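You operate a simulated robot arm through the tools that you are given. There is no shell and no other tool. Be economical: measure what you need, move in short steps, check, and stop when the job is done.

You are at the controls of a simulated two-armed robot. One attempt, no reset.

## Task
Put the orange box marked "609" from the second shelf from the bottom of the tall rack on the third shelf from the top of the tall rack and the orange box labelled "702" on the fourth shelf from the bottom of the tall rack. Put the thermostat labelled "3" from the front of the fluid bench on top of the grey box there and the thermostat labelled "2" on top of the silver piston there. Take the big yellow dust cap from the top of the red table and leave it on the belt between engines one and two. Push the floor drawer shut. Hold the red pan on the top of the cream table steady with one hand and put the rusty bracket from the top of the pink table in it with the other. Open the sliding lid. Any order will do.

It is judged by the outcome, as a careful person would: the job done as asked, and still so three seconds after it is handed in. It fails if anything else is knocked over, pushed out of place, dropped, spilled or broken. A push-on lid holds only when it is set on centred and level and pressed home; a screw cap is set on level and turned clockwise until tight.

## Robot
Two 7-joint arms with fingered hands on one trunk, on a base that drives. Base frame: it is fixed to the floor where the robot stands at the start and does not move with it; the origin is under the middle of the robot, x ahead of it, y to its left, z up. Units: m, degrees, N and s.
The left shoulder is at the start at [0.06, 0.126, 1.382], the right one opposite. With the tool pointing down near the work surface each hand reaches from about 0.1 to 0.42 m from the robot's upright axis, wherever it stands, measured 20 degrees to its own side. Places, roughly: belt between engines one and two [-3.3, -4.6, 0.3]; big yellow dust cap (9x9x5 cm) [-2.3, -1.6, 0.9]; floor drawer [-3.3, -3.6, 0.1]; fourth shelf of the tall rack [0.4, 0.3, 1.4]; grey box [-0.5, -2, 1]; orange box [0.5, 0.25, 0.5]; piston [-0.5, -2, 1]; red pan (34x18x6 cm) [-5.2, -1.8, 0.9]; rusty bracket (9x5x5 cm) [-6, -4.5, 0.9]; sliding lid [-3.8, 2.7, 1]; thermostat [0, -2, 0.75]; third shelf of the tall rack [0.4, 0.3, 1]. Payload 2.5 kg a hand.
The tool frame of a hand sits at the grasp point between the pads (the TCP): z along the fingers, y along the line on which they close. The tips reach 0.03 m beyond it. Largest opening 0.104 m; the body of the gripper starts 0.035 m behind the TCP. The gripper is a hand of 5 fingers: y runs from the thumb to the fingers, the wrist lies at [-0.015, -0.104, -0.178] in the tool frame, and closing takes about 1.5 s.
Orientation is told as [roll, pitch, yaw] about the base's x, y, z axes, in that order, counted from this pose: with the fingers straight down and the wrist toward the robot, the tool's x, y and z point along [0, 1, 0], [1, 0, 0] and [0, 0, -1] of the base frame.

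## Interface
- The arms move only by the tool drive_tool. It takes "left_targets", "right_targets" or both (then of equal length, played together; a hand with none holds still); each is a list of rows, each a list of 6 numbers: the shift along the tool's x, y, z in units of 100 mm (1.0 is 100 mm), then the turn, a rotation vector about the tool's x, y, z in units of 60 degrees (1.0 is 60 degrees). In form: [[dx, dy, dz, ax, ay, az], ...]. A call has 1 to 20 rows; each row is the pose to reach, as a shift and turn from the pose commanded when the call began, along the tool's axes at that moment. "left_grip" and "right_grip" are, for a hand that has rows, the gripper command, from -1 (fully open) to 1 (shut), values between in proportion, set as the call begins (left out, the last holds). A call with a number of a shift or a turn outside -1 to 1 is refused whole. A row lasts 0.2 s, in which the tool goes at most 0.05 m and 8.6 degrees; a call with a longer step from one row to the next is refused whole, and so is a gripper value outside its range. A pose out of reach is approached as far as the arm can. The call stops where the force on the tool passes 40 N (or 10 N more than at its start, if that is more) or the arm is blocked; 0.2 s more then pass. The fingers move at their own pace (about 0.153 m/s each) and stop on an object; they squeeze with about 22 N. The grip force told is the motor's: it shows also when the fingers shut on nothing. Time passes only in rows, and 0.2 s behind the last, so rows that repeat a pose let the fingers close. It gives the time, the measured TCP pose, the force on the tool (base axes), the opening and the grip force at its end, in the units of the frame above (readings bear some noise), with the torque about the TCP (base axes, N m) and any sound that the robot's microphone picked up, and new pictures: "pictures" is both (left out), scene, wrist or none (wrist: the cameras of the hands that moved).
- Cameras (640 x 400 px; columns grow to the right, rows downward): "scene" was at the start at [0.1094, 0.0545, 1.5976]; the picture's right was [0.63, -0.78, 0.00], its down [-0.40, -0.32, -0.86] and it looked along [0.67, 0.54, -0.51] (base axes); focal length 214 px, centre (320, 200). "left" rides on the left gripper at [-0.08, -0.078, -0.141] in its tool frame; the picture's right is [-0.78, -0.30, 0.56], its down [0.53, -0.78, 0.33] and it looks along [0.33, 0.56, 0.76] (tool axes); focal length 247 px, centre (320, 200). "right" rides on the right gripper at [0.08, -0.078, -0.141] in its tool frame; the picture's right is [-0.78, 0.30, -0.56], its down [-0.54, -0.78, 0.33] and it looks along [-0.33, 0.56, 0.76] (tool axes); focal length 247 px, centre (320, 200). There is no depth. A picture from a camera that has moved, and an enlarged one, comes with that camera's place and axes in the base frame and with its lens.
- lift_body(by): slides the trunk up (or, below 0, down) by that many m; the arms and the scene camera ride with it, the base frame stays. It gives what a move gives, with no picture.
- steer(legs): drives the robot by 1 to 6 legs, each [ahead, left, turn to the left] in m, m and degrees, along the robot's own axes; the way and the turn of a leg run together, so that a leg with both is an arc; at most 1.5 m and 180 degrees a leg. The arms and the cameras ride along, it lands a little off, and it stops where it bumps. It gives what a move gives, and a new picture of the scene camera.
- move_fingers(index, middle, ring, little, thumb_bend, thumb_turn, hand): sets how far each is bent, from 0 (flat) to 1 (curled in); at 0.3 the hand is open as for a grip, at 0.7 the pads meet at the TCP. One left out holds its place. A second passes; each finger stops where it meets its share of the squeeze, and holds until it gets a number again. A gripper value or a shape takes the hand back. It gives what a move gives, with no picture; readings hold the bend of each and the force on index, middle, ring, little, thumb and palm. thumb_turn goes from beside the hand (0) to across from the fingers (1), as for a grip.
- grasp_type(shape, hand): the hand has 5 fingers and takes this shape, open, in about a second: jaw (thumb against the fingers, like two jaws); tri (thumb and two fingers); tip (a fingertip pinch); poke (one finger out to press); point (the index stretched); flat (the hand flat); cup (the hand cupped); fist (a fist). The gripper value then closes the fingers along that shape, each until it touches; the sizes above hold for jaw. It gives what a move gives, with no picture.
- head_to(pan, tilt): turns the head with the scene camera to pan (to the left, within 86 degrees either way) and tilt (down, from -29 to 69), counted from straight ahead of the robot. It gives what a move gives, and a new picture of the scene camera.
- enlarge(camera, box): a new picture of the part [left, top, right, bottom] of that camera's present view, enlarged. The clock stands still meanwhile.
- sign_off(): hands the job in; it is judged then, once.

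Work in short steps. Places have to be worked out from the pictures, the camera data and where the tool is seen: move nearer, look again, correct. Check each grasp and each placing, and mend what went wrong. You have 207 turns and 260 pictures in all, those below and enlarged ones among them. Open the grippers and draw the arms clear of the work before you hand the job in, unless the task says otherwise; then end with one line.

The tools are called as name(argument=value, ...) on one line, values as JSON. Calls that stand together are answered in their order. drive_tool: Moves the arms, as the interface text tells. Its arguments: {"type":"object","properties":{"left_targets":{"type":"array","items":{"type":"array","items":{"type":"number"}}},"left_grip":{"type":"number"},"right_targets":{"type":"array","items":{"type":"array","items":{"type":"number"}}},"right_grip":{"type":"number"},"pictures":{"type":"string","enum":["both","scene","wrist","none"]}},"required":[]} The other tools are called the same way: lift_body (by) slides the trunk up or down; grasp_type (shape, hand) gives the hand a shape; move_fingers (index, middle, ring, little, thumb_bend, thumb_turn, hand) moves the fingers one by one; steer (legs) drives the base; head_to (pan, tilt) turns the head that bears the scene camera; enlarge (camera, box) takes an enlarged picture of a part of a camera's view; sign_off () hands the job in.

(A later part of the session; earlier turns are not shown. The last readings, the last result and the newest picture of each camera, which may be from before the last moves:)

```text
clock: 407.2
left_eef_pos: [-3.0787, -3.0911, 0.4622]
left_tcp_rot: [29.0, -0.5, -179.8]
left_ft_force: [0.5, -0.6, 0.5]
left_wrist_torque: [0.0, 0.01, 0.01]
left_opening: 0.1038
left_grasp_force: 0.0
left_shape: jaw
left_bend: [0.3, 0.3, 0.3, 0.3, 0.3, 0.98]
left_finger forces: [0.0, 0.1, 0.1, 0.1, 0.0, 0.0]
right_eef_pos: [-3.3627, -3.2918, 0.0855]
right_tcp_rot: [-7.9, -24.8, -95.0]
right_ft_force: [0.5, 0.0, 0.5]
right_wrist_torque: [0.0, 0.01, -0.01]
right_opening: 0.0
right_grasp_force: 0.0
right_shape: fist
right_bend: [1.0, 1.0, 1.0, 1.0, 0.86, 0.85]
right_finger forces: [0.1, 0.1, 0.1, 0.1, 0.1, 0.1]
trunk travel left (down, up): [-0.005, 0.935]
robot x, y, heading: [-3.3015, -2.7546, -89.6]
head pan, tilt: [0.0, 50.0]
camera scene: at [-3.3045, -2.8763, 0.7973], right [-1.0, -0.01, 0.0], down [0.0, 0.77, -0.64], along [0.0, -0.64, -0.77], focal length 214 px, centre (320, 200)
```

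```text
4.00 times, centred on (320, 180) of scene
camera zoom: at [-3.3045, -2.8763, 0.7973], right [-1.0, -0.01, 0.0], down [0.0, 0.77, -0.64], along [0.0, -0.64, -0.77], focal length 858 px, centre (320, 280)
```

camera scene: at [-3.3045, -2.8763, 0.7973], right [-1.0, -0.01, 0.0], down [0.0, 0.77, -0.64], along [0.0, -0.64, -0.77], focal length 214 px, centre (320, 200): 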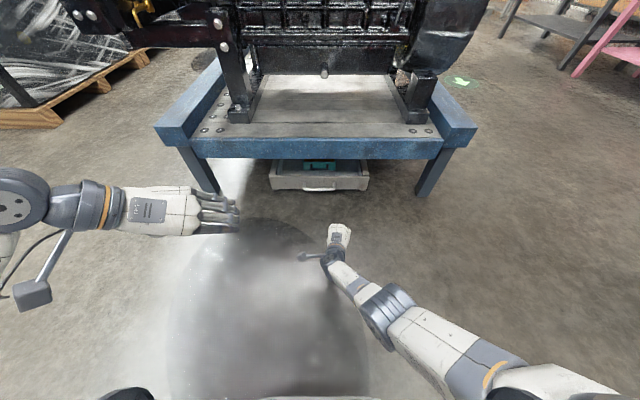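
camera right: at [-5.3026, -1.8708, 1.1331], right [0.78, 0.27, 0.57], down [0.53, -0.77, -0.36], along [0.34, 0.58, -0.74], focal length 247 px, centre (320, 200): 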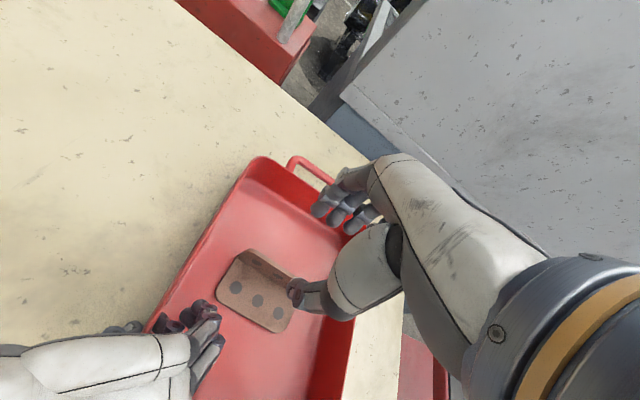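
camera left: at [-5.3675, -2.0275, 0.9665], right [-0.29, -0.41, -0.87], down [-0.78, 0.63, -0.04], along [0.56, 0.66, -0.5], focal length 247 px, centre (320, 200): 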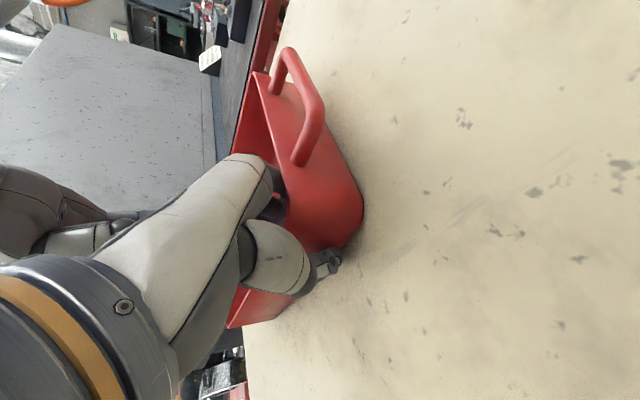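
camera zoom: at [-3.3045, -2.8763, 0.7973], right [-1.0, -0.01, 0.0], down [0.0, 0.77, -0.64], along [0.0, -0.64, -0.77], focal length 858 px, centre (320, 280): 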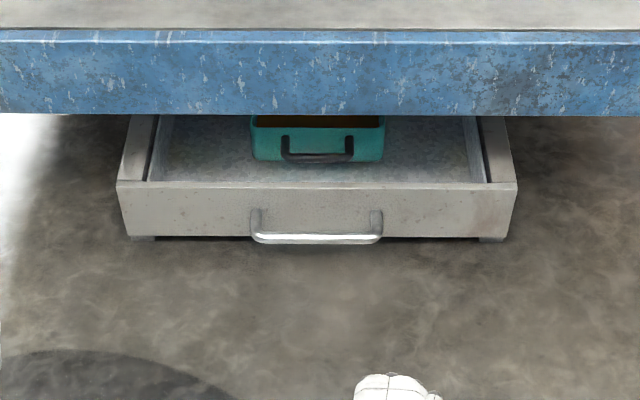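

The panel is flush against its frame: shut. Now to the fluid bench: I raise the trunk, reopen the right hand, and drive east along y≈-2.8.

lift_body(by=0.4)

lift_body(by=0.38)

grasp_type(hand="right", shape="jaw")

steer(legs=[[0, 0, 90], [1.4, 0, 0], [0.9, 0, 0]])

head_to(pan=50, tilt=28)

```text
clock: 411.1
left_eef_pos: [-3.0782, -3.0916, 0.8634]
left_tcp_rot: [29.1, -0.4, -179.8]
left_ft_force: [-0.6, 0.2, -0.2]
left_wrist_torque: [-0.02, 0.0, 0.02]
left_opening: 0.104
left_grasp_force: 0.1
left_shape: jaw
left_bend: [0.3, 0.3, 0.3, 0.3, 0.3, 0.98]
left_finger forces: [0.0, 0.0, 0.0, 0.0, 0.0, 0.0]
right_eef_pos: [-3.3623, -3.2917, 0.4862]
right_tcp_rot: [-7.8, -24.9, -95.0]
right_ft_force: [0.4, -0.6, 0.6]
right_wrist_torque: [-0.03, 0.02, 0.02]
right_opening: 0.0
right_grasp_force: 0.1
right_shape: fist
right_bend: [1.0, 1.0, 1.0, 1.0, 0.86, 0.85]
right_finger forces: [0.0, 0.0, 0.0, 0.1, 0.0, 0.1]
trunk travel left (down, up): [-0.405, 0.535]
robot x, y, heading: [-3.307, -2.7555, -90.0]
head pan, tilt: [0.0, 50.0]
```

```text
clock: 414.7
left_eef_pos: [-3.0791, -3.0922, 1.2431]
left_tcp_rot: [29.1, -0.6, -179.7]
left_ft_force: [-0.2, 0.4, 0.1]
left_wrist_torque: [0.02, 0.01, 0.04]
left_opening: 0.1034
left_grasp_force: 0.1
left_shape: jaw
left_bend: [0.3, 0.3, 0.3, 0.3, 0.3, 0.98]
left_finger forces: [0.0, 0.0, 0.1, 0.1, 0.0, 0.0]
right_eef_pos: [-3.3634, -3.2919, 0.8658]
right_tcp_rot: [-7.8, -24.8, -95.1]
right_ft_force: [-0.1, -0.7, -0.2]
right_wrist_torque: [-0.01, -0.02, -0.02]
right_opening: 0.0
right_grasp_force: 0.0
right_shape: fist
right_bend: [1.0, 1.0, 1.0, 1.0, 0.86, 0.85]
right_finger forces: [0.1, 0.0, 0.0, 0.0, 0.1, 0.0]
trunk travel left (down, up): [-0.785, 0.155]
robot x, y, heading: [-3.3052, -2.757, -89.8]
head pan, tilt: [0.0, 50.0]
```

```text
clock: 415.6
left_eef_pos: [-3.0785, -3.0912, 1.243]
left_tcp_rot: [28.9, -0.6, -179.8]
left_ft_force: [0.6, 0.8, 0.2]
left_wrist_torque: [0.01, -0.01, -0.01]
left_opening: 0.1036
left_grasp_force: 0.0
left_shape: jaw
left_bend: [0.3, 0.3, 0.3, 0.3, 0.3, 0.98]
left_finger forces: [0.1, 0.1, 0.1, 0.0, 0.0, 0.0]
right_eef_pos: [-3.3638, -3.2916, 0.8658]
right_tcp_rot: [-7.7, -24.8, -95.0]
right_ft_force: [0.0, -0.1, -0.2]
right_wrist_torque: [0.0, -0.03, 0.01]
right_opening: 0.1036
right_grasp_force: 0.0
right_shape: jaw
right_bend: [0.3, 0.3, 0.3, 0.3, 0.3, 0.97]
right_finger forces: [0.0, 0.0, 0.0, 0.0, 0.1, 0.0]
trunk travel left (down, up): [-0.785, 0.155]
robot x, y, heading: [-3.3032, -2.7569, -89.6]
head pan, tilt: [0.0, 50.0]
```

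```text
clock: 430.8
left_eef_pos: [-0.6702, -2.5262, 1.2423]
left_tcp_rot: [29.0, -0.6, -89.8]
left_ft_force: [0.2, -0.7, 0.7]
left_wrist_torque: [0.02, -0.01, 0.02]
left_opening: 0.1037
left_grasp_force: 0.0
left_shape: jaw
left_bend: [0.3, 0.3, 0.3, 0.3, 0.3, 0.98]
left_finger forces: [0.1, 0.0, 0.1, 0.0, 0.0, 0.0]
right_eef_pos: [-0.4712, -2.8096, 0.8649]
right_tcp_rot: [-7.8, -24.8, -4.9]
right_ft_force: [-0.2, 0.1, 0.3]
right_wrist_torque: [0.03, 0.0, 0.0]
right_opening: 0.1035
right_grasp_force: 0.1
right_shape: jaw
right_bend: [0.3, 0.3, 0.3, 0.3, 0.3, 0.97]
right_finger forces: [0.0, 0.1, 0.0, 0.0, 0.0, 0.0]
trunk travel left (down, up): [-0.785, 0.155]
robot x, y, heading: [-1.0024, -2.7564, 0.4]
head pan, tilt: [0.0, 50.0]
camera scene: at [-0.8886, -2.7538, 1.5773], right [0.01, -1.0, 0.0], down [-0.77, -0.01, -0.64], along [0.64, 0.01, -0.77], focal length 214 px, centre (320, 200)
```

scene: 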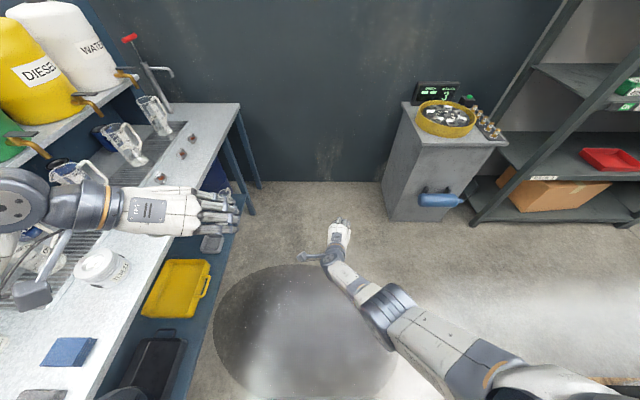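

```text
clock: 431.9
left_eef_pos: [-0.672, -2.5259, 1.2432]
left_tcp_rot: [29.0, -0.5, -89.7]
left_ft_force: [-0.5, 0.5, 0.0]
left_wrist_torque: [-0.01, -0.01, 0.0]
left_opening: 0.1035
left_grasp_force: 0.0
left_shape: jaw
left_bend: [0.3, 0.3, 0.3, 0.3, 0.3, 0.98]
left_finger forces: [0.1, 0.0, 0.0, 0.0, 0.1, 0.0]
right_eef_pos: [-0.47, -2.8092, 0.8657]
right_tcp_rot: [-7.9, -24.9, -4.9]
right_ft_force: [0.7, -0.1, 0.4]
right_wrist_torque: [-0.01, 0.0, -0.01]
right_opening: 0.1038
right_grasp_force: 0.1
right_shape: jaw
right_bend: [0.3, 0.3, 0.3, 0.3, 0.3, 0.97]
right_finger forces: [0.0, 0.0, 0.0, 0.0, 0.0, 0.0]
trunk travel left (down, up): [-0.785, 0.155]
robot x, y, heading: [-1.0026, -2.7511, 0.6]
head pan, tilt: [50.0, 28.0]
camera scene: at [-0.9078, -2.6842, 1.61], right [0.77, -0.64, 0.0], down [-0.3, -0.36, -0.88], along [0.56, 0.68, -0.47], focal length 214 px, centre (320, 200)
```

scene: 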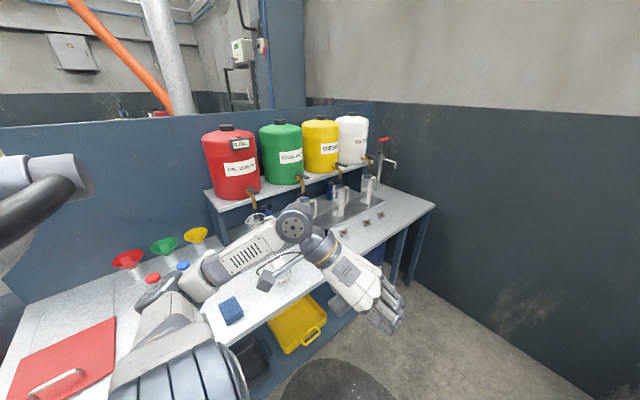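

The fluid bench is on my left, with thermostats along its front at the east part. I move 0.4 m south and turn to face it.

steer(legs=[[0, -0.4, 0], [0.5, 0, 0], [0, 0, 90]])

head_to(pan=0, tilt=30)

enlarge(camera="scene", box=[220, 130, 460, 280])

```text
clock: 440.9
left_eef_pos: [-0.7417, -2.8285, 1.2436]
left_tcp_rot: [29.0, -0.5, 2.4]
left_ft_force: [0.1, -0.4, -0.3]
left_wrist_torque: [-0.02, 0.03, 0.0]
left_opening: 0.1038
left_grasp_force: 0.1
left_shape: jaw
left_bend: [0.3, 0.3, 0.3, 0.3, 0.3, 0.98]
left_finger forces: [0.0, 0.1, 0.0, 0.1, 0.0, 0.0]
right_eef_pos: [-0.4653, -2.6176, 0.8668]
right_tcp_rot: [-7.9, -24.8, 87.2]
right_ft_force: [-0.6, 0.2, -0.1]
right_wrist_torque: [0.03, 0.02, 0.03]
right_opening: 0.1037
right_grasp_force: 0.1
right_shape: jaw
right_bend: [0.3, 0.3, 0.3, 0.3, 0.3, 0.97]
right_finger forces: [0.0, 0.0, 0.1, 0.1, 0.0, 0.1]
trunk travel left (down, up): [-0.785, 0.155]
robot x, y, heading: [-0.5, -3.1521, 92.7]
head pan, tilt: [50.0, 28.0]
camera scene: at [-0.5772, -3.0602, 1.61], right [0.61, 0.79, 0.0], down [0.37, -0.29, -0.88], along [-0.7, 0.54, -0.47], focal length 214 px, centre (320, 200)
```

scene: 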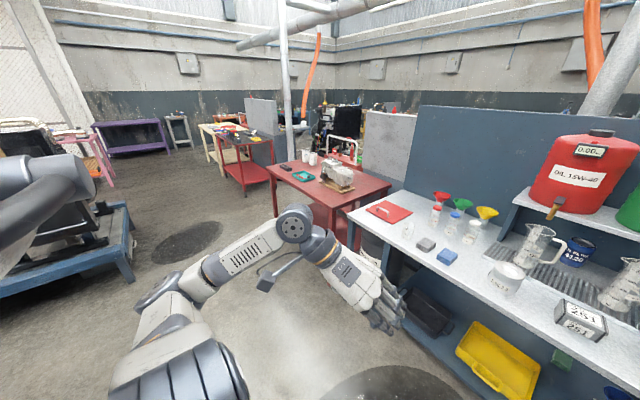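

```text
clock: 442.1
left_eef_pos: [-0.7414, -2.8274, 1.2436]
left_tcp_rot: [29.0, -0.4, 2.4]
left_ft_force: [0.3, 0.9, -0.3]
left_wrist_torque: [0.04, 0.0, 0.01]
left_opening: 0.1035
left_grasp_force: 0.1
left_shape: jaw
left_bend: [0.3, 0.3, 0.3, 0.3, 0.3, 0.98]
left_finger forces: [0.0, 0.0, 0.0, 0.0, 0.0, 0.0]
right_eef_pos: [-0.4648, -2.6163, 0.8668]
right_tcp_rot: [-7.8, -24.8, 87.1]
right_ft_force: [0.1, 0.5, -0.1]
right_wrist_torque: [0.03, 0.0, 0.0]
right_opening: 0.1035
right_grasp_force: 0.1
right_shape: jaw
right_bend: [0.3, 0.3, 0.3, 0.3, 0.3, 0.97]
right_finger forces: [0.0, 0.0, 0.0, 0.0, 0.0, 0.0]
trunk travel left (down, up): [-0.785, 0.155]
robot x, y, heading: [-0.5031, -3.1571, 92.5]
head pan, tilt: [0.0, 30.0]
camera scene: at [-0.5089, -3.0252, 1.6068], right [1.0, 0.05, 0.0], down [0.02, -0.5, -0.87], along [-0.04, 0.87, -0.5], focal length 214 px, centre (320, 200)
```

scene: 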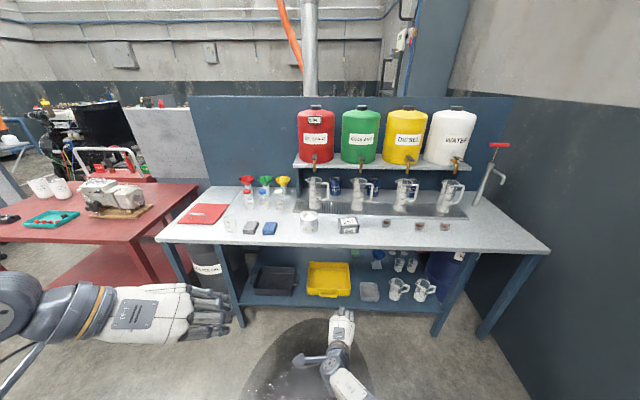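

```text
2.67 times, centred on (340, 205) of scene
camera zoom: at [-0.5089, -3.0252, 1.6068], right [1.0, 0.05, 0.0], down [0.02, -0.5, -0.87], along [-0.04, 0.87, -0.5], focal length 572 px, centre (267, 187)
```

zoom: 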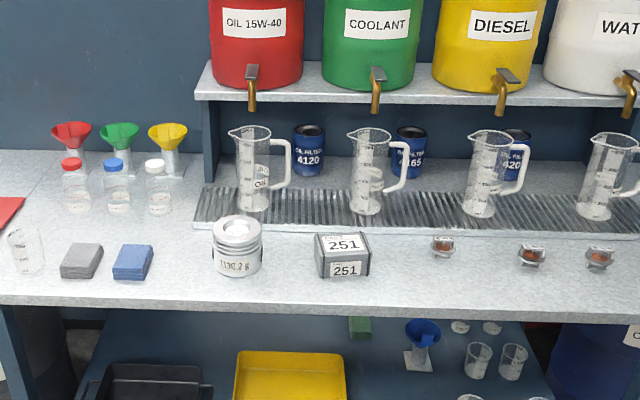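

Everything is clear: silver piston, grey box "251", and three thermostats on the right. I zoom on their labels.

enlarge(camera="scene", box=[375, 205, 460, 245])

```text
7.53 times, centred on (418, 225) of scene
camera zoom: at [-0.5089, -3.0252, 1.6068], right [1.0, 0.05, 0.0], down [0.02, -0.5, -0.87], along [-0.04, 0.87, -0.5], focal length 1615 px, centre (-414, 12)
```

zoom: 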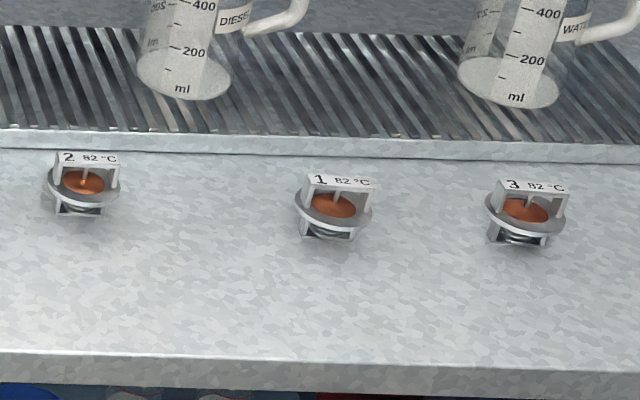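

Thermostats are ordered 2, 1, 3 from left to right. Estimated: "2" (-0.15,-1.93), "3" (0.20,-1.95), piston (-0.62,-2.01), grey box (-0.39,-2.01), bench edge y≈-2.14. I level the right hand and raise it.

drive_tool(right_targets=[[0, -0.02, -0.1, 0.05, 0.02, -0.01], [0, -0.04, -0.2, 0.1, 0.04, -0.02], [0, -0.06, -0.3, 0.15, 0.06, -0.03], [0, -0.08, -0.4, 0.2, 0.08, -0.04], [0, -0.1, -0.5, 0.25, 0.09, -0.05], [0, -0.12, -0.6, 0.3, 0.1, -0.06], [0, -0.14, -0.7, 0.35, 0.12, -0.08], [0, -0.15, -0.8, 0.41, 0.13, -0.09], [0, -0.15, -0.9, 0.41, 0.13, -0.09], [0, -0.15, -1, 0.41, 0.13, -0.09]], pictures="none")

drive_tool(right_targets=[[0, 0, -0.1, 0, 0, 0], [0, 0, -0.2, 0, 0, 0], [0, 0, -0.3, 0, 0, 0], [0, 0, -0.4, 0, 0, 0], [0, 0, -0.5, 0, 0, 0], [0, 0, -0.6, 0, 0, 0]], pictures="none")

```text
clock: 444.4
left_eef_pos: [-0.7421, -2.8282, 1.2432]
left_tcp_rot: [29.0, -0.4, 2.4]
left_ft_force: [-1.2, 0.1, 0.0]
left_wrist_torque: [0.0, 0.02, 0.01]
left_opening: 0.1038
left_grasp_force: 0.1
left_shape: jaw
left_bend: [0.3, 0.3, 0.3, 0.3, 0.3, 0.98]
left_finger forces: [0.0, 0.0, 0.0, 0.0, 0.0, 0.0]
right_eef_pos: [-0.4328, -2.6118, 1.0002]
right_tcp_rot: [-5.4, -7.6, 89.4]
right_ft_force: [-0.1, -0.1, 0.1]
right_wrist_torque: [0.01, -0.01, 0.0]
right_opening: 0.1037
right_grasp_force: 0.0
right_shape: jaw
right_bend: [0.3, 0.3, 0.3, 0.3, 0.3, 0.97]
right_finger forces: [0.0, 0.1, 0.0, 0.1, 0.0, 0.1]
trunk travel left (down, up): [-0.785, 0.155]
robot x, y, heading: [-0.5002, -3.1564, 92.6]
head pan, tilt: [0.0, 30.0]
stopped in row 10 (right hand): the arm was blocked; the commanded pose is now the measured one
```

```text
clock: 445.8
left_eef_pos: [-0.7404, -2.8278, 1.2416]
left_tcp_rot: [29.0, -0.5, 2.4]
left_ft_force: [0.4, 0.5, 0.6]
left_wrist_torque: [0.01, 0.05, 0.0]
left_opening: 0.1039
left_grasp_force: 0.0
left_shape: jaw
left_bend: [0.3, 0.3, 0.3, 0.3, 0.3, 0.98]
left_finger forces: [0.0, 0.0, 0.1, 0.0, 0.0, 0.1]
right_eef_pos: [-0.4195, -2.6175, 1.0515]
right_tcp_rot: [-8.0, -7.5, 89.0]
right_ft_force: [0.7, 0.0, -0.7]
right_wrist_torque: [0.04, 0.03, -0.03]
right_opening: 0.1037
right_grasp_force: 0.1
right_shape: jaw
right_bend: [0.3, 0.3, 0.3, 0.3, 0.3, 0.97]
right_finger forces: [0.0, 0.1, 0.0, 0.0, 0.0, 0.1]
trunk travel left (down, up): [-0.785, 0.155]
robot x, y, heading: [-0.5026, -3.1558, 92.7]
head pan, tilt: [0.0, 30.0]
```

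drive_tool(right_targets=[[0, 0.05, -0.05, 0.03, 0.03, -0.01], [0, 0.1, -0.1, 0.06, 0.06, -0.02], [0, 0.15, -0.15, 0.09, 0.09, -0.04], [0, 0.2, -0.2, 0.12, 0.13, -0.06], [0, 0.2, -0.2, 0.125, 0.13, -0.06]], pictures="none")

steer(legs=[[0.5, -0.6, -2.5]])

head_to(pan=0, tilt=40)

```text
clock: 447.0
left_eef_pos: [-0.7417, -2.8281, 1.2434]
left_tcp_rot: [29.1, -0.4, 2.4]
left_ft_force: [0.0, -0.1, 0.5]
left_wrist_torque: [0.01, 0.0, -0.04]
left_opening: 0.1038
left_grasp_force: 0.0
left_shape: jaw
left_bend: [0.3, 0.3, 0.3, 0.3, 0.3, 0.98]
left_finger forces: [0.0, 0.0, 0.0, 0.0, 0.0, 0.0]
right_eef_pos: [-0.4436, -2.6035, 1.0805]
right_tcp_rot: [2.5, 0.1, 92.9]
right_ft_force: [0.0, 0.7, -0.2]
right_wrist_torque: [-0.01, -0.05, 0.03]
right_opening: 0.1039
right_grasp_force: 0.0
right_shape: jaw
right_bend: [0.3, 0.3, 0.3, 0.3, 0.3, 0.97]
right_finger forces: [0.1, 0.0, 0.0, 0.0, 0.1, 0.0]
trunk travel left (down, up): [-0.785, 0.155]
robot x, y, heading: [-0.5007, -3.1537, 92.6]
head pan, tilt: [0.0, 30.0]
```

```text
clock: 451.2
left_eef_pos: [-0.1531, -2.3107, 1.2423]
left_tcp_rot: [29.0, -0.4, 0.8]
left_ft_force: [0.2, -0.2, 0.2]
left_wrist_torque: [0.04, 0.01, 0.01]
left_opening: 0.1038
left_grasp_force: 0.0
left_shape: jaw
left_bend: [0.3, 0.3, 0.3, 0.3, 0.3, 0.98]
left_finger forces: [0.0, 0.0, 0.0, 0.1, 0.0, 0.1]
right_eef_pos: [0.1508, -2.0934, 1.0801]
right_tcp_rot: [2.4, 0.1, 91.2]
right_ft_force: [-0.3, 0.0, 0.2]
right_wrist_torque: [0.0, 0.02, 0.0]
right_opening: 0.1037
right_grasp_force: 0.1
right_shape: jaw
right_bend: [0.3, 0.3, 0.3, 0.3, 0.3, 0.97]
right_finger forces: [0.0, 0.0, 0.0, 0.1, 0.0, 0.1]
trunk travel left (down, up): [-0.785, 0.155]
robot x, y, heading: [0.0739, -2.6394, 90.8]
head pan, tilt: [0.0, 30.0]
camera scene: at [0.0732, -2.5135, 1.6068], right [1.0, 0.02, 0.0], down [0.01, -0.5, -0.87], along [-0.01, 0.87, -0.5], focal length 214 px, centre (320, 200)
```

scene: 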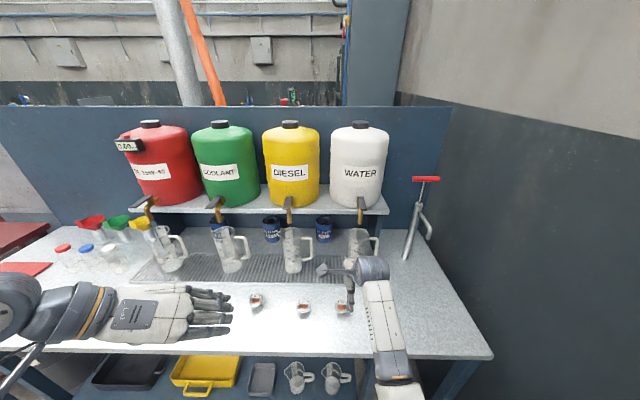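

```text
clock: 451.9
left_eef_pos: [-0.1538, -2.3104, 1.2443]
left_tcp_rot: [29.1, -0.5, 0.8]
left_ft_force: [0.8, -0.6, -0.4]
left_wrist_torque: [0.02, -0.02, 0.0]
left_opening: 0.1037
left_grasp_force: 0.0
left_shape: jaw
left_bend: [0.3, 0.3, 0.3, 0.3, 0.3, 0.98]
left_finger forces: [0.0, 0.0, 0.0, 0.0, 0.0, 0.0]
right_eef_pos: [0.1506, -2.0923, 1.0811]
right_tcp_rot: [2.4, 0.0, 91.2]
right_ft_force: [-0.1, 0.2, 0.3]
right_wrist_torque: [0.0, 0.02, 0.01]
right_opening: 0.1038
right_grasp_force: 0.0
right_shape: jaw
right_bend: [0.3, 0.3, 0.3, 0.3, 0.3, 0.97]
right_finger forces: [0.0, 0.0, 0.0, 0.1, 0.0, 0.0]
trunk travel left (down, up): [-0.785, 0.155]
robot x, y, heading: [0.0728, -2.6438, 91.0]
head pan, tilt: [0.0, 40.0]
camera scene: at [0.073, -2.5191, 1.5915], right [1.0, 0.02, 0.0], down [0.01, -0.64, -0.77], along [-0.01, 0.77, -0.64], focal length 214 px, centre (320, 200)
```

scene: 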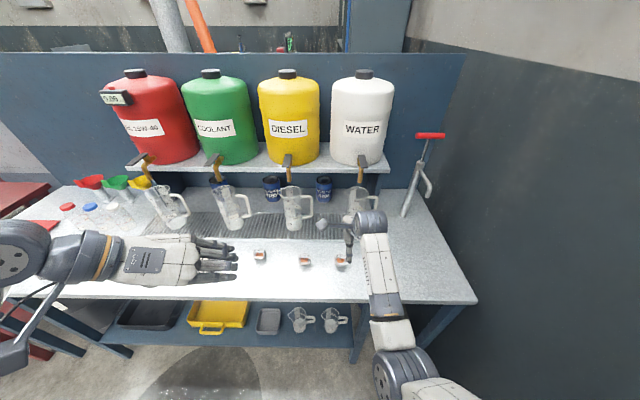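

Triangulated bench height 0.865; thermostat "3" at about (0.147, -2.04). I check through the wrist camera.

drive_tool(right_targets=[[0, 0.1, 0.15, 0, -0.02, 0], [0, 0.2, 0.3, 0, -0.04, 0], [0, 0.3, 0.45, 0, -0.04, 0], [0, 0.4, 0.6, 0, -0.04, 0]], pictures="wrist")

```text
clock: 452.9
left_eef_pos: [-0.1543, -2.3099, 1.2425]
left_tcp_rot: [29.0, -0.4, 0.8]
left_ft_force: [0.3, -1.2, -0.4]
left_wrist_torque: [0.02, 0.02, -0.03]
left_opening: 0.1038
left_grasp_force: 0.1
left_shape: jaw
left_bend: [0.3, 0.3, 0.3, 0.3, 0.3, 0.98]
left_finger forces: [0.0, 0.0, 0.1, 0.0, 0.0, 0.0]
right_eef_pos: [0.1481, -2.0547, 1.0216]
right_tcp_rot: [0.1, 0.0, 91.2]
right_ft_force: [0.6, -0.1, 0.6]
right_wrist_torque: [0.01, 0.0, 0.0]
right_opening: 0.1038
right_grasp_force: 0.0
right_shape: jaw
right_bend: [0.3, 0.3, 0.3, 0.3, 0.3, 0.97]
right_finger forces: [0.0, 0.1, 0.1, 0.1, 0.1, 0.1]
trunk travel left (down, up): [-0.785, 0.155]
robot x, y, heading: [0.0746, -2.6429, 90.8]
head pan, tilt: [0.0, 40.0]
camera right: at [0.0708, -2.1326, 1.1617], right [0.77, 0.31, 0.56], down [0.55, -0.77, -0.33], along [0.32, 0.56, -0.76], focal length 247 px, centre (320, 200)
```

right: 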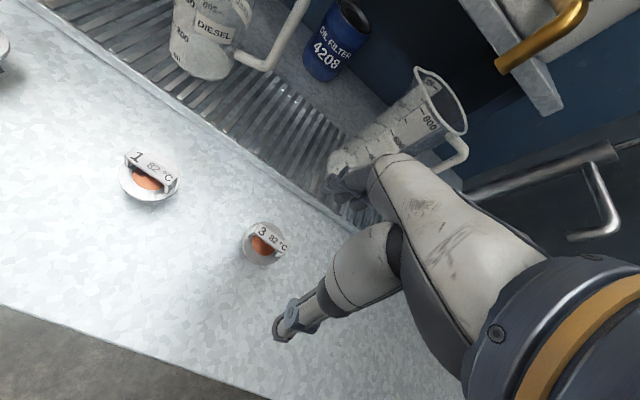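

"3" is at about (0.14, -2.035). I align and lower to just above the bench around it.

drive_tool(right_targets=[[0.04, 0.1, 0.12, 0, 0, 0], [0.08, 0.2, 0.25, 0, 0, 0], [0.08, 0.2, 0.37, 0, 0, 0], [0.08, 0.2, 0.5, 0, 0, 0], [0.08, 0.2, 0.62, 0, 0, 0], [0.08, 0.2, 0.75, 0, 0, 0], [0.08, 0.2, 0.87, 0, 0, 0], [0.08, 0.2, 1, 0, 0, 0]], pictures="wrist")

```text
clock: 454.7
left_eef_pos: [-0.1538, -2.3099, 1.2436]
left_tcp_rot: [28.9, -0.5, 0.9]
left_ft_force: [-0.4, -0.5, -0.3]
left_wrist_torque: [0.0, -0.01, -0.01]
left_opening: 0.104
left_grasp_force: 0.0
left_shape: jaw
left_bend: [0.3, 0.3, 0.3, 0.3, 0.3, 0.98]
left_finger forces: [0.0, 0.0, 0.0, 0.0, 0.1, 0.0]
right_eef_pos: [0.142, -2.04, 0.9229]
right_tcp_rot: [0.1, 0.0, 91.2]
right_ft_force: [0.3, 0.1, 0.2]
right_wrist_torque: [0.01, -0.04, 0.0]
right_opening: 0.1037
right_grasp_force: 0.1
right_shape: jaw
right_bend: [0.3, 0.3, 0.3, 0.3, 0.3, 0.97]
right_finger forces: [0.1, 0.0, 0.0, 0.0, 0.1, 0.1]
right hand out of reach, approached as far as the arm can: row 8
trunk travel left (down, up): [-0.785, 0.155]
robot x, y, heading: [0.0747, -2.6401, 90.9]
head pan, tilt: [0.0, 40.0]
camera right: at [0.0627, -2.1184, 1.0645], right [0.77, 0.31, 0.56], down [0.55, -0.77, -0.33], along [0.32, 0.56, -0.76], focal length 247 px, centre (320, 200)
```

right: 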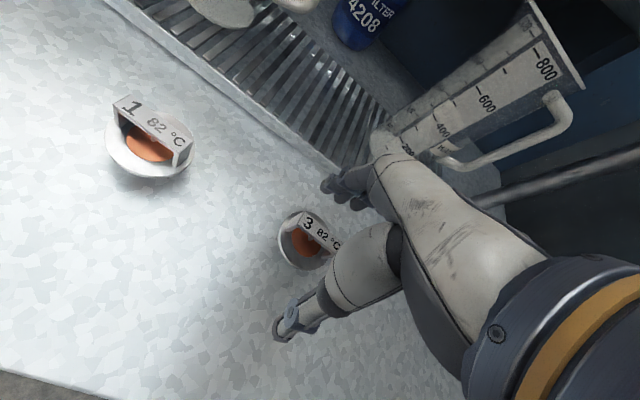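

Well centred. Lower 2 cm with the trunk and close.

lift_body(by=-0.022)

drive_tool(right_targets=[[0, 0, 0, 0, 0, 0], [0, 0, 0, 0, 0, 0], [0, 0, 0, 0, 0, 0], [0, 0, 0, 0, 0, 0], [0, 0, 0, 0, 0, 0], [0, 0, 0, 0, 0, 0], [0, 0, 0, 0, 0, 0], [0, 0, 0, 0, 0, 0]], right_grip=1, pictures="wrist")

```text
clock: 455.4
left_eef_pos: [-0.1541, -2.3106, 1.2211]
left_tcp_rot: [29.0, -0.4, 0.9]
left_ft_force: [-0.2, 0.0, 0.1]
left_wrist_torque: [0.04, -0.02, -0.02]
left_opening: 0.1037
left_grasp_force: 0.0
left_shape: jaw
left_bend: [0.3, 0.3, 0.3, 0.3, 0.3, 0.98]
left_finger forces: [0.0, 0.0, 0.1, 0.0, 0.1, 0.1]
right_eef_pos: [0.1406, -2.0398, 0.901]
right_tcp_rot: [0.1, 0.1, 91.1]
right_ft_force: [-0.2, -0.1, 0.2]
right_wrist_torque: [-0.05, -0.01, 0.0]
right_opening: 0.1038
right_grasp_force: 0.0
right_shape: jaw
right_bend: [0.3, 0.3, 0.3, 0.3, 0.3, 0.97]
right_finger forces: [0.0, 0.0, 0.0, 0.1, 0.0, 0.0]
trunk travel left (down, up): [-0.763, 0.177]
robot x, y, heading: [0.078, -2.6471, 91.1]
head pan, tilt: [0.0, 40.0]
```

```text
clock: 457.2
left_eef_pos: [-0.1534, -2.3105, 1.2214]
left_tcp_rot: [29.0, -0.6, 0.7]
left_ft_force: [-0.2, -0.1, 0.1]
left_wrist_torque: [-0.04, -0.03, -0.01]
left_opening: 0.1038
left_grasp_force: 0.0
left_shape: jaw
left_bend: [0.3, 0.3, 0.3, 0.3, 0.3, 0.98]
left_finger forces: [0.1, 0.1, 0.0, 0.0, 0.0, 0.0]
right_eef_pos: [0.1407, -2.0391, 0.903]
right_tcp_rot: [0.1, -0.2, 91.2]
right_ft_force: [-0.1, 0.9, 10.7]
right_wrist_torque: [-0.1, 0.03, -0.04]
right_opening: 0.0452
right_grasp_force: 22.4
right_shape: jaw
right_bend: [0.74, 0.46, 0.5, 0.47, 0.73, 1.0]
right_finger forces: [11.8, 7.4, 0.0, 0.1, 19.2, 0.1]
trunk travel left (down, up): [-0.763, 0.177]
robot x, y, heading: [0.0766, -2.6397, 90.9]
head pan, tilt: [0.0, 40.0]
camera right: at [0.0623, -2.1186, 1.0438], right [0.77, 0.31, 0.56], down [0.55, -0.76, -0.34], along [0.32, 0.56, -0.76], focal length 247 px, centre (320, 200)
```

right: 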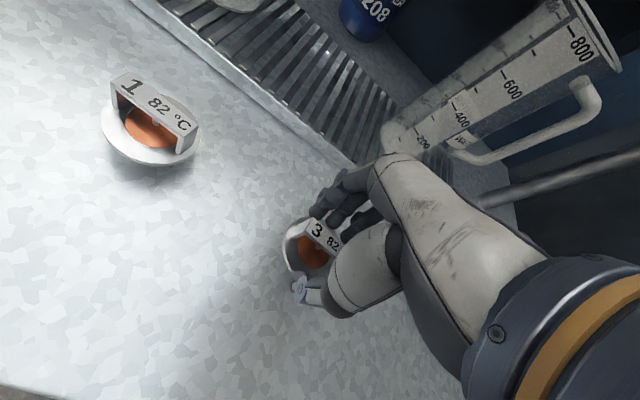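

Gripped (opening 0.045). I lift 12 cm and inspect.

lift_body(by=0.15)

enlarge(camera="right", box=[200, 150, 440, 300])

```text
clock: 458.9
left_eef_pos: [-0.1541, -2.3089, 1.3711]
left_tcp_rot: [29.1, -0.5, 0.8]
left_ft_force: [-0.6, -0.9, 0.4]
left_wrist_torque: [0.05, 0.02, -0.01]
left_opening: 0.1038
left_grasp_force: 0.1
left_shape: jaw
left_bend: [0.3, 0.3, 0.3, 0.3, 0.3, 0.98]
left_finger forces: [0.1, 0.0, 0.0, 0.1, 0.1, 0.0]
right_eef_pos: [0.1397, -2.0393, 1.0512]
right_tcp_rot: [0.0, 0.1, 91.3]
right_ft_force: [0.0, 0.1, -0.7]
right_wrist_torque: [0.02, 0.03, -0.01]
right_opening: 0.04
right_grasp_force: 22.0
right_shape: jaw
right_bend: [0.74, 0.47, 0.51, 0.47, 0.76, 1.0]
right_finger forces: [8.8, 6.4, 0.0, 0.0, 16.8, 0.1]
trunk travel left (down, up): [-0.913, 0.027]
robot x, y, heading: [0.0743, -2.6421, 91.0]
head pan, tilt: [0.0, 40.0]
```

```text
2.67 times, centred on (320, 225) of right
camera zoom: at [0.0624, -2.1182, 1.1923], right [0.77, 0.31, 0.56], down [0.55, -0.77, -0.33], along [0.32, 0.56, -0.76], focal length 659 px, centre (320, 133)
```

zoom: 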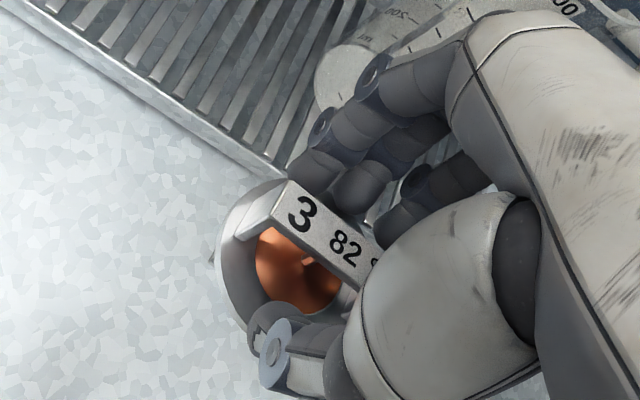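

"3" is held securely. I back 10 cm and strafe left 0.54 m to the grey box (top ≈(-0.397, -2.07, 0.93)).

steer(legs=[[-0.1, 0, 0], [0, 0.54, -1]])

enlarge(camera="scene", box=[220, 180, 420, 305])

```text
clock: 462.8
left_eef_pos: [-0.683, -2.4078, 1.3714]
left_tcp_rot: [28.9, -0.5, -0.3]
left_ft_force: [-0.2, -0.9, -0.1]
left_wrist_torque: [0.0, -0.03, 0.05]
left_opening: 0.1034
left_grasp_force: 0.1
left_shape: jaw
left_bend: [0.3, 0.3, 0.3, 0.3, 0.3, 0.98]
left_finger forces: [0.0, 0.0, 0.0, 0.1, 0.1, 0.0]
right_eef_pos: [-0.3831, -2.143, 1.0511]
right_tcp_rot: [0.0, 0.1, 90.1]
right_ft_force: [1.2, -0.5, -1.7]
right_wrist_torque: [0.0, 0.02, 0.02]
right_opening: 0.04
right_grasp_force: 22.8
right_shape: jaw
right_bend: [0.74, 0.47, 0.51, 0.47, 0.76, 1.0]
right_finger forces: [8.7, 6.5, 0.1, 0.0, 16.3, 0.0]
trunk travel left (down, up): [-0.913, 0.027]
robot x, y, heading: [-0.4606, -2.7382, 89.8]
head pan, tilt: [0.0, 40.0]
camera scene: at [-0.4603, -2.6208, 1.7195], right [1.0, 0.0, 0.0], down [0.0, -0.64, -0.77], along [0.0, 0.77, -0.64], focal length 214 px, centre (320, 200)
```

scene: 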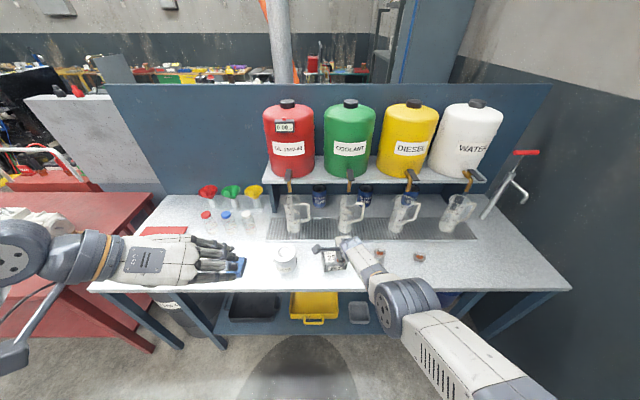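

```text
3.20 times, centred on (320, 242) of scene
camera zoom: at [-0.4603, -2.6208, 1.7195], right [1.0, 0.0, 0.0], down [0.0, -0.64, -0.77], along [0.0, 0.77, -0.64], focal length 686 px, centre (320, 64)
```

zoom: 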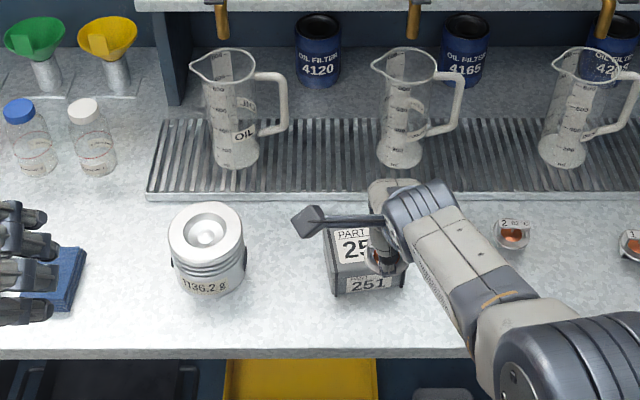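

The grey box is centred at about (-0.394, -2.06), top z≈0.93; the thermostat hangs about 1 cm left of the TCP. I move 8.5 cm forward and lower to just above the box.

steer(legs=[[0.085, 0, 0]])

lift_body(by=-0.05)

enlarge(camera="right", box=[120, 100, 520, 350])

enlarge(camera="scene", box=[260, 220, 420, 320])

```text
clock: 463.9
left_eef_pos: [-0.6824, -2.3222, 1.3715]
left_tcp_rot: [29.1, -0.5, -0.4]
left_ft_force: [1.4, -0.4, 0.3]
left_wrist_torque: [-0.04, 0.01, 0.0]
left_opening: 0.1036
left_grasp_force: 0.0
left_shape: jaw
left_bend: [0.3, 0.3, 0.3, 0.3, 0.3, 0.98]
left_finger forces: [0.0, 0.0, 0.0, 0.0, 0.0, 0.1]
right_eef_pos: [-0.3832, -2.0596, 1.0508]
right_tcp_rot: [0.0, 0.1, 90.1]
right_ft_force: [0.5, 0.5, -0.6]
right_wrist_torque: [-0.02, 0.01, 0.02]
right_opening: 0.04
right_grasp_force: 22.4
right_shape: jaw
right_bend: [0.74, 0.47, 0.51, 0.47, 0.76, 1.0]
right_finger forces: [8.7, 6.3, 0.0, 0.0, 16.3, 0.0]
trunk travel left (down, up): [-0.913, 0.027]
robot x, y, heading: [-0.4607, -2.6565, 89.8]
head pan, tilt: [0.0, 40.0]
camera scene: at [-0.4602, -2.5362, 1.7194], right [1.0, 0.0, 0.0], down [0.0, -0.64, -0.77], along [0.0, 0.77, -0.64], focal length 214 px, centre (320, 200)
```

scene: 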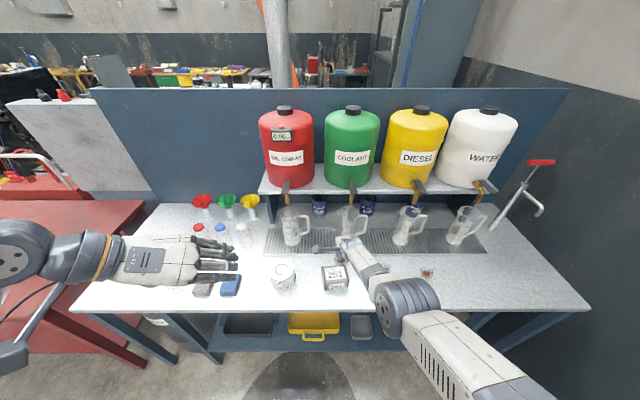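

```text
clock: 464.8
left_eef_pos: [-0.6817, -2.3234, 1.3208]
left_tcp_rot: [29.0, -0.5, -0.4]
left_ft_force: [1.2, 0.1, -1.1]
left_wrist_torque: [-0.01, -0.01, 0.0]
left_opening: 0.1041
left_grasp_force: 0.1
left_shape: jaw
left_bend: [0.3, 0.3, 0.3, 0.3, 0.3, 0.98]
left_finger forces: [0.1, 0.0, 0.0, 0.0, 0.1, 0.0]
right_eef_pos: [-0.3837, -2.0592, 1.0008]
right_tcp_rot: [0.0, 0.1, 90.0]
right_ft_force: [0.1, -0.8, -0.8]
right_wrist_torque: [0.01, 0.0, 0.0]
right_opening: 0.04
right_grasp_force: 21.7
right_shape: jaw
right_bend: [0.74, 0.47, 0.51, 0.47, 0.76, 1.0]
right_finger forces: [8.6, 6.5, 0.0, 0.1, 16.2, 0.0]
trunk travel left (down, up): [-0.863, 0.077]
robot x, y, heading: [-0.4602, -2.6593, 90.1]
head pan, tilt: [0.0, 40.0]
```

```text
1.60 times, centred on (320, 225) of right
camera zoom: at [-0.4629, -2.136, 1.1424], right [0.78, 0.3, 0.56], down [0.54, -0.78, -0.33], along [0.33, 0.56, -0.76], focal length 395 px, centre (320, 160)
```

zoom: 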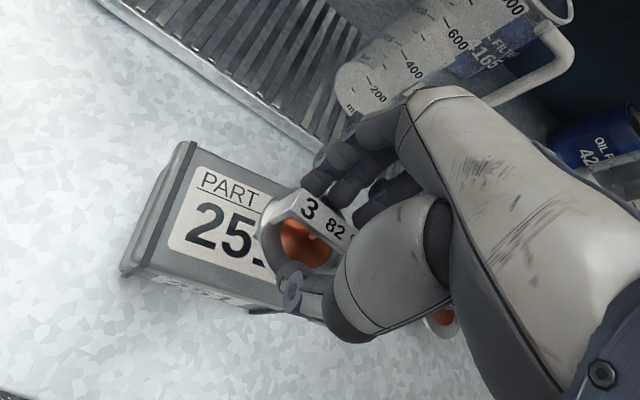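

```text
4.00 times, centred on (340, 270) of scene
camera zoom: at [-0.46, -2.5369, 1.6695], right [1.0, 0.0, 0.0], down [0.0, -0.64, -0.77], along [0.0, 0.77, -0.64], focal length 858 px, centre (240, -80)
```

zoom: 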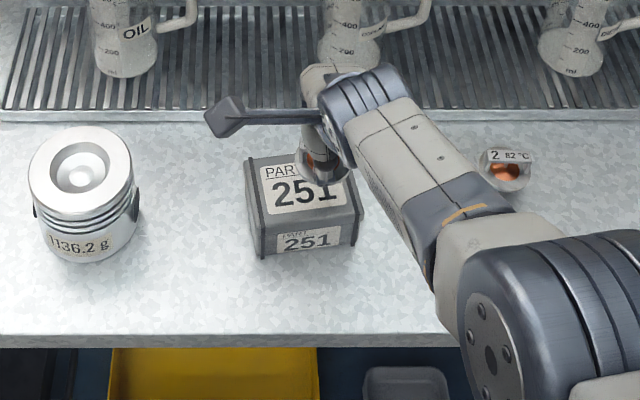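

The thermostat should move about 1.2 cm left and 1.2 cm forward to be centred on the box. I adjust and lower to contact.

drive_tool(right_targets=[[0.06, 0.06, 0, 0, 0, 0], [0.13, 0.12, 0, 0, 0, 0], [0.13, 0.12, 0, 0, 0, 0]], pictures="none")

lift_body(by=-0.022)

lift_body(by=-0.008)

enlarge(camera="right", box=[200, 150, 440, 300])

```text
clock: 465.6
left_eef_pos: [-0.6829, -2.3227, 1.3206]
left_tcp_rot: [28.9, -0.5, -0.5]
left_ft_force: [-0.1, 0.7, 0.5]
left_wrist_torque: [0.02, 0.03, 0.01]
left_opening: 0.1038
left_grasp_force: 0.0
left_shape: jaw
left_bend: [0.3, 0.3, 0.3, 0.3, 0.3, 0.98]
left_finger forces: [0.0, 0.0, 0.0, 0.1, 0.0, 0.1]
right_eef_pos: [-0.3867, -2.0593, 1.0046]
right_tcp_rot: [0.0, 0.1, 90.2]
right_ft_force: [-0.3, 0.2, -1.6]
right_wrist_torque: [-0.03, 0.01, 0.02]
right_opening: 0.0397
right_grasp_force: 21.9
right_shape: jaw
right_bend: [0.74, 0.47, 0.51, 0.47, 0.76, 1.0]
right_finger forces: [8.6, 6.3, 0.1, 0.1, 16.2, 0.1]
right hand out of reach, approached as far as the arm can: row 1, 2, 3
trunk travel left (down, up): [-0.863, 0.077]
robot x, y, heading: [-0.4638, -2.6644, 89.6]
head pan, tilt: [0.0, 40.0]
```

```text
clock: 466.3
left_eef_pos: [-0.6821, -2.3229, 1.2989]
left_tcp_rot: [28.9, -0.4, -0.4]
left_ft_force: [-0.2, 0.6, 0.3]
left_wrist_torque: [0.03, 0.01, 0.0]
left_opening: 0.1041
left_grasp_force: 0.1
left_shape: jaw
left_bend: [0.3, 0.3, 0.3, 0.3, 0.3, 0.98]
left_finger forces: [0.0, 0.1, 0.1, 0.1, 0.1, 0.1]
right_eef_pos: [-0.3868, -2.0585, 0.9816]
right_tcp_rot: [0.2, 0.0, 90.1]
right_ft_force: [0.0, 0.3, -1.1]
right_wrist_torque: [0.06, 0.0, 0.0]
right_opening: 0.0401
right_grasp_force: 22.6
right_shape: jaw
right_bend: [0.74, 0.47, 0.51, 0.47, 0.76, 1.0]
right_finger forces: [8.6, 6.3, 0.1, 0.1, 16.2, 0.0]
trunk travel left (down, up): [-0.841, 0.099]
robot x, y, heading: [-0.4596, -2.6604, 89.7]
head pan, tilt: [0.0, 40.0]
```

```text
clock: 466.8
left_eef_pos: [-0.6833, -2.3228, 1.291]
left_tcp_rot: [29.0, -0.4, -0.4]
left_ft_force: [-0.3, -1.3, 0.7]
left_wrist_torque: [0.0, 0.0, -0.02]
left_opening: 0.1037
left_grasp_force: 0.1
left_shape: jaw
left_bend: [0.3, 0.3, 0.3, 0.3, 0.3, 0.98]
left_finger forces: [0.0, 0.1, 0.1, 0.0, 0.1, 0.0]
right_eef_pos: [-0.3883, -2.0587, 0.9724]
right_tcp_rot: [0.0, 0.0, 90.1]
right_ft_force: [-0.6, -0.8, -0.5]
right_wrist_torque: [0.0, 0.0, 0.0]
right_opening: 0.04
right_grasp_force: 21.6
right_shape: jaw
right_bend: [0.74, 0.47, 0.51, 0.47, 0.76, 1.0]
right_finger forces: [8.6, 6.3, 0.0, 0.1, 16.0, 0.1]
trunk travel left (down, up): [-0.833, 0.107]
robot x, y, heading: [-0.4626, -2.6603, 89.9]
head pan, tilt: [0.0, 40.0]
```

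```text
2.67 times, centred on (320, 225) of right
camera zoom: at [-0.4669, -2.1355, 1.1141], right [0.78, 0.3, 0.56], down [0.54, -0.78, -0.33], along [0.33, 0.56, -0.76], focal length 659 px, centre (320, 133)
```

zoom: 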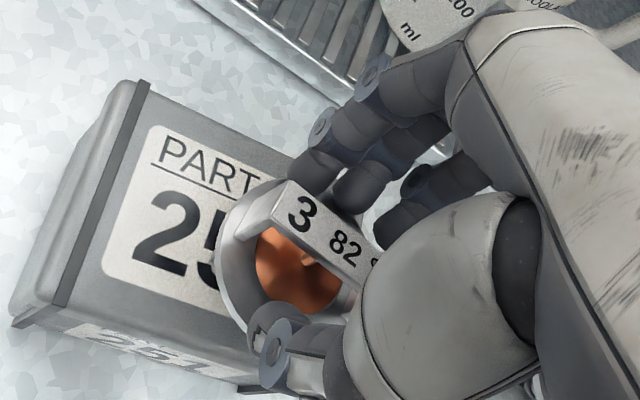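

The label centre puts the box middle at about (-0.41, -2.05); I need 2 cm left and 1.3 cm forward, done with the base.

steer(legs=[[0.014, 0.02, 0]])

lift_body(by=-0.006)

enlarge(camera="right", box=[200, 150, 440, 300])

```text
clock: 467.6
left_eef_pos: [-0.7025, -2.3091, 1.2911]
left_tcp_rot: [29.0, -0.5, -0.4]
left_ft_force: [1.6, -0.7, 0.2]
left_wrist_torque: [-0.02, -0.01, 0.03]
left_opening: 0.1039
left_grasp_force: 0.1
left_shape: jaw
left_bend: [0.3, 0.3, 0.3, 0.3, 0.3, 0.98]
left_finger forces: [0.0, 0.0, 0.0, 0.0, 0.0, 0.0]
right_eef_pos: [-0.4077, -2.0449, 0.9724]
right_tcp_rot: [-0.1, 0.1, 90.1]
right_ft_force: [-0.1, -0.5, -1.3]
right_wrist_torque: [-0.02, -0.04, 0.01]
right_opening: 0.0398
right_grasp_force: 22.2
right_shape: jaw
right_bend: [0.74, 0.47, 0.51, 0.47, 0.76, 1.0]
right_finger forces: [8.6, 6.3, 0.1, 0.0, 16.1, 0.0]
trunk travel left (down, up): [-0.833, 0.107]
robot x, y, heading: [-0.4826, -2.6458, 89.7]
head pan, tilt: [0.0, 40.0]
camera scene: at [-0.4796, -2.5227, 1.6395], right [1.0, 0.0, 0.0], down [0.0, -0.64, -0.77], along [0.0, 0.77, -0.64], focal length 214 px, centre (320, 200)
```

scene: 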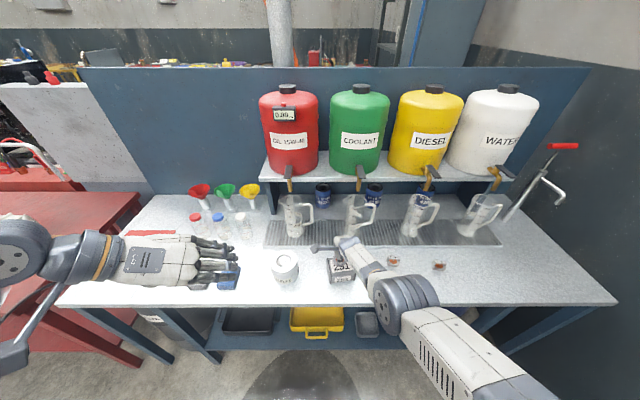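

```text
clock: 468.2
left_eef_pos: [-0.7041, -2.3076, 1.2857]
left_tcp_rot: [29.0, -0.5, -0.4]
left_ft_force: [0.7, 0.6, 0.2]
left_wrist_torque: [0.0, -0.03, 0.0]
left_opening: 0.104
left_grasp_force: 0.0
left_shape: jaw
left_bend: [0.3, 0.3, 0.3, 0.3, 0.3, 0.98]
left_finger forces: [0.0, 0.0, 0.0, 0.0, 0.0, 0.0]
right_eef_pos: [-0.407, -2.0447, 0.9665]
right_tcp_rot: [0.1, 0.1, 90.0]
right_ft_force: [0.8, 0.3, 0.1]
right_wrist_torque: [0.02, -0.02, 0.03]
right_opening: 0.0398
right_grasp_force: 22.1
right_shape: jaw
right_bend: [0.74, 0.47, 0.51, 0.47, 0.76, 1.0]
right_finger forces: [8.9, 6.1, 0.0, 0.0, 16.5, 0.1]
trunk travel left (down, up): [-0.827, 0.113]
robot x, y, heading: [-0.4782, -2.6447, 89.6]
head pan, tilt: [0.0, 40.0]
```

```text
2.67 times, centred on (320, 225) of right
camera zoom: at [-0.4868, -2.1213, 1.1081], right [0.78, 0.3, 0.56], down [0.54, -0.78, -0.33], along [0.33, 0.56, -0.76], focal length 659 px, centre (320, 133)
```

zoom: 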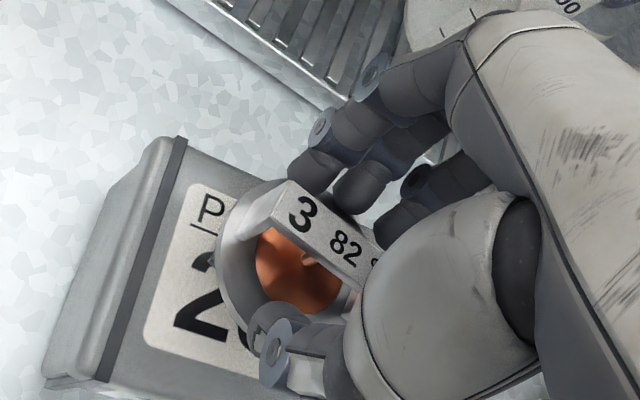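

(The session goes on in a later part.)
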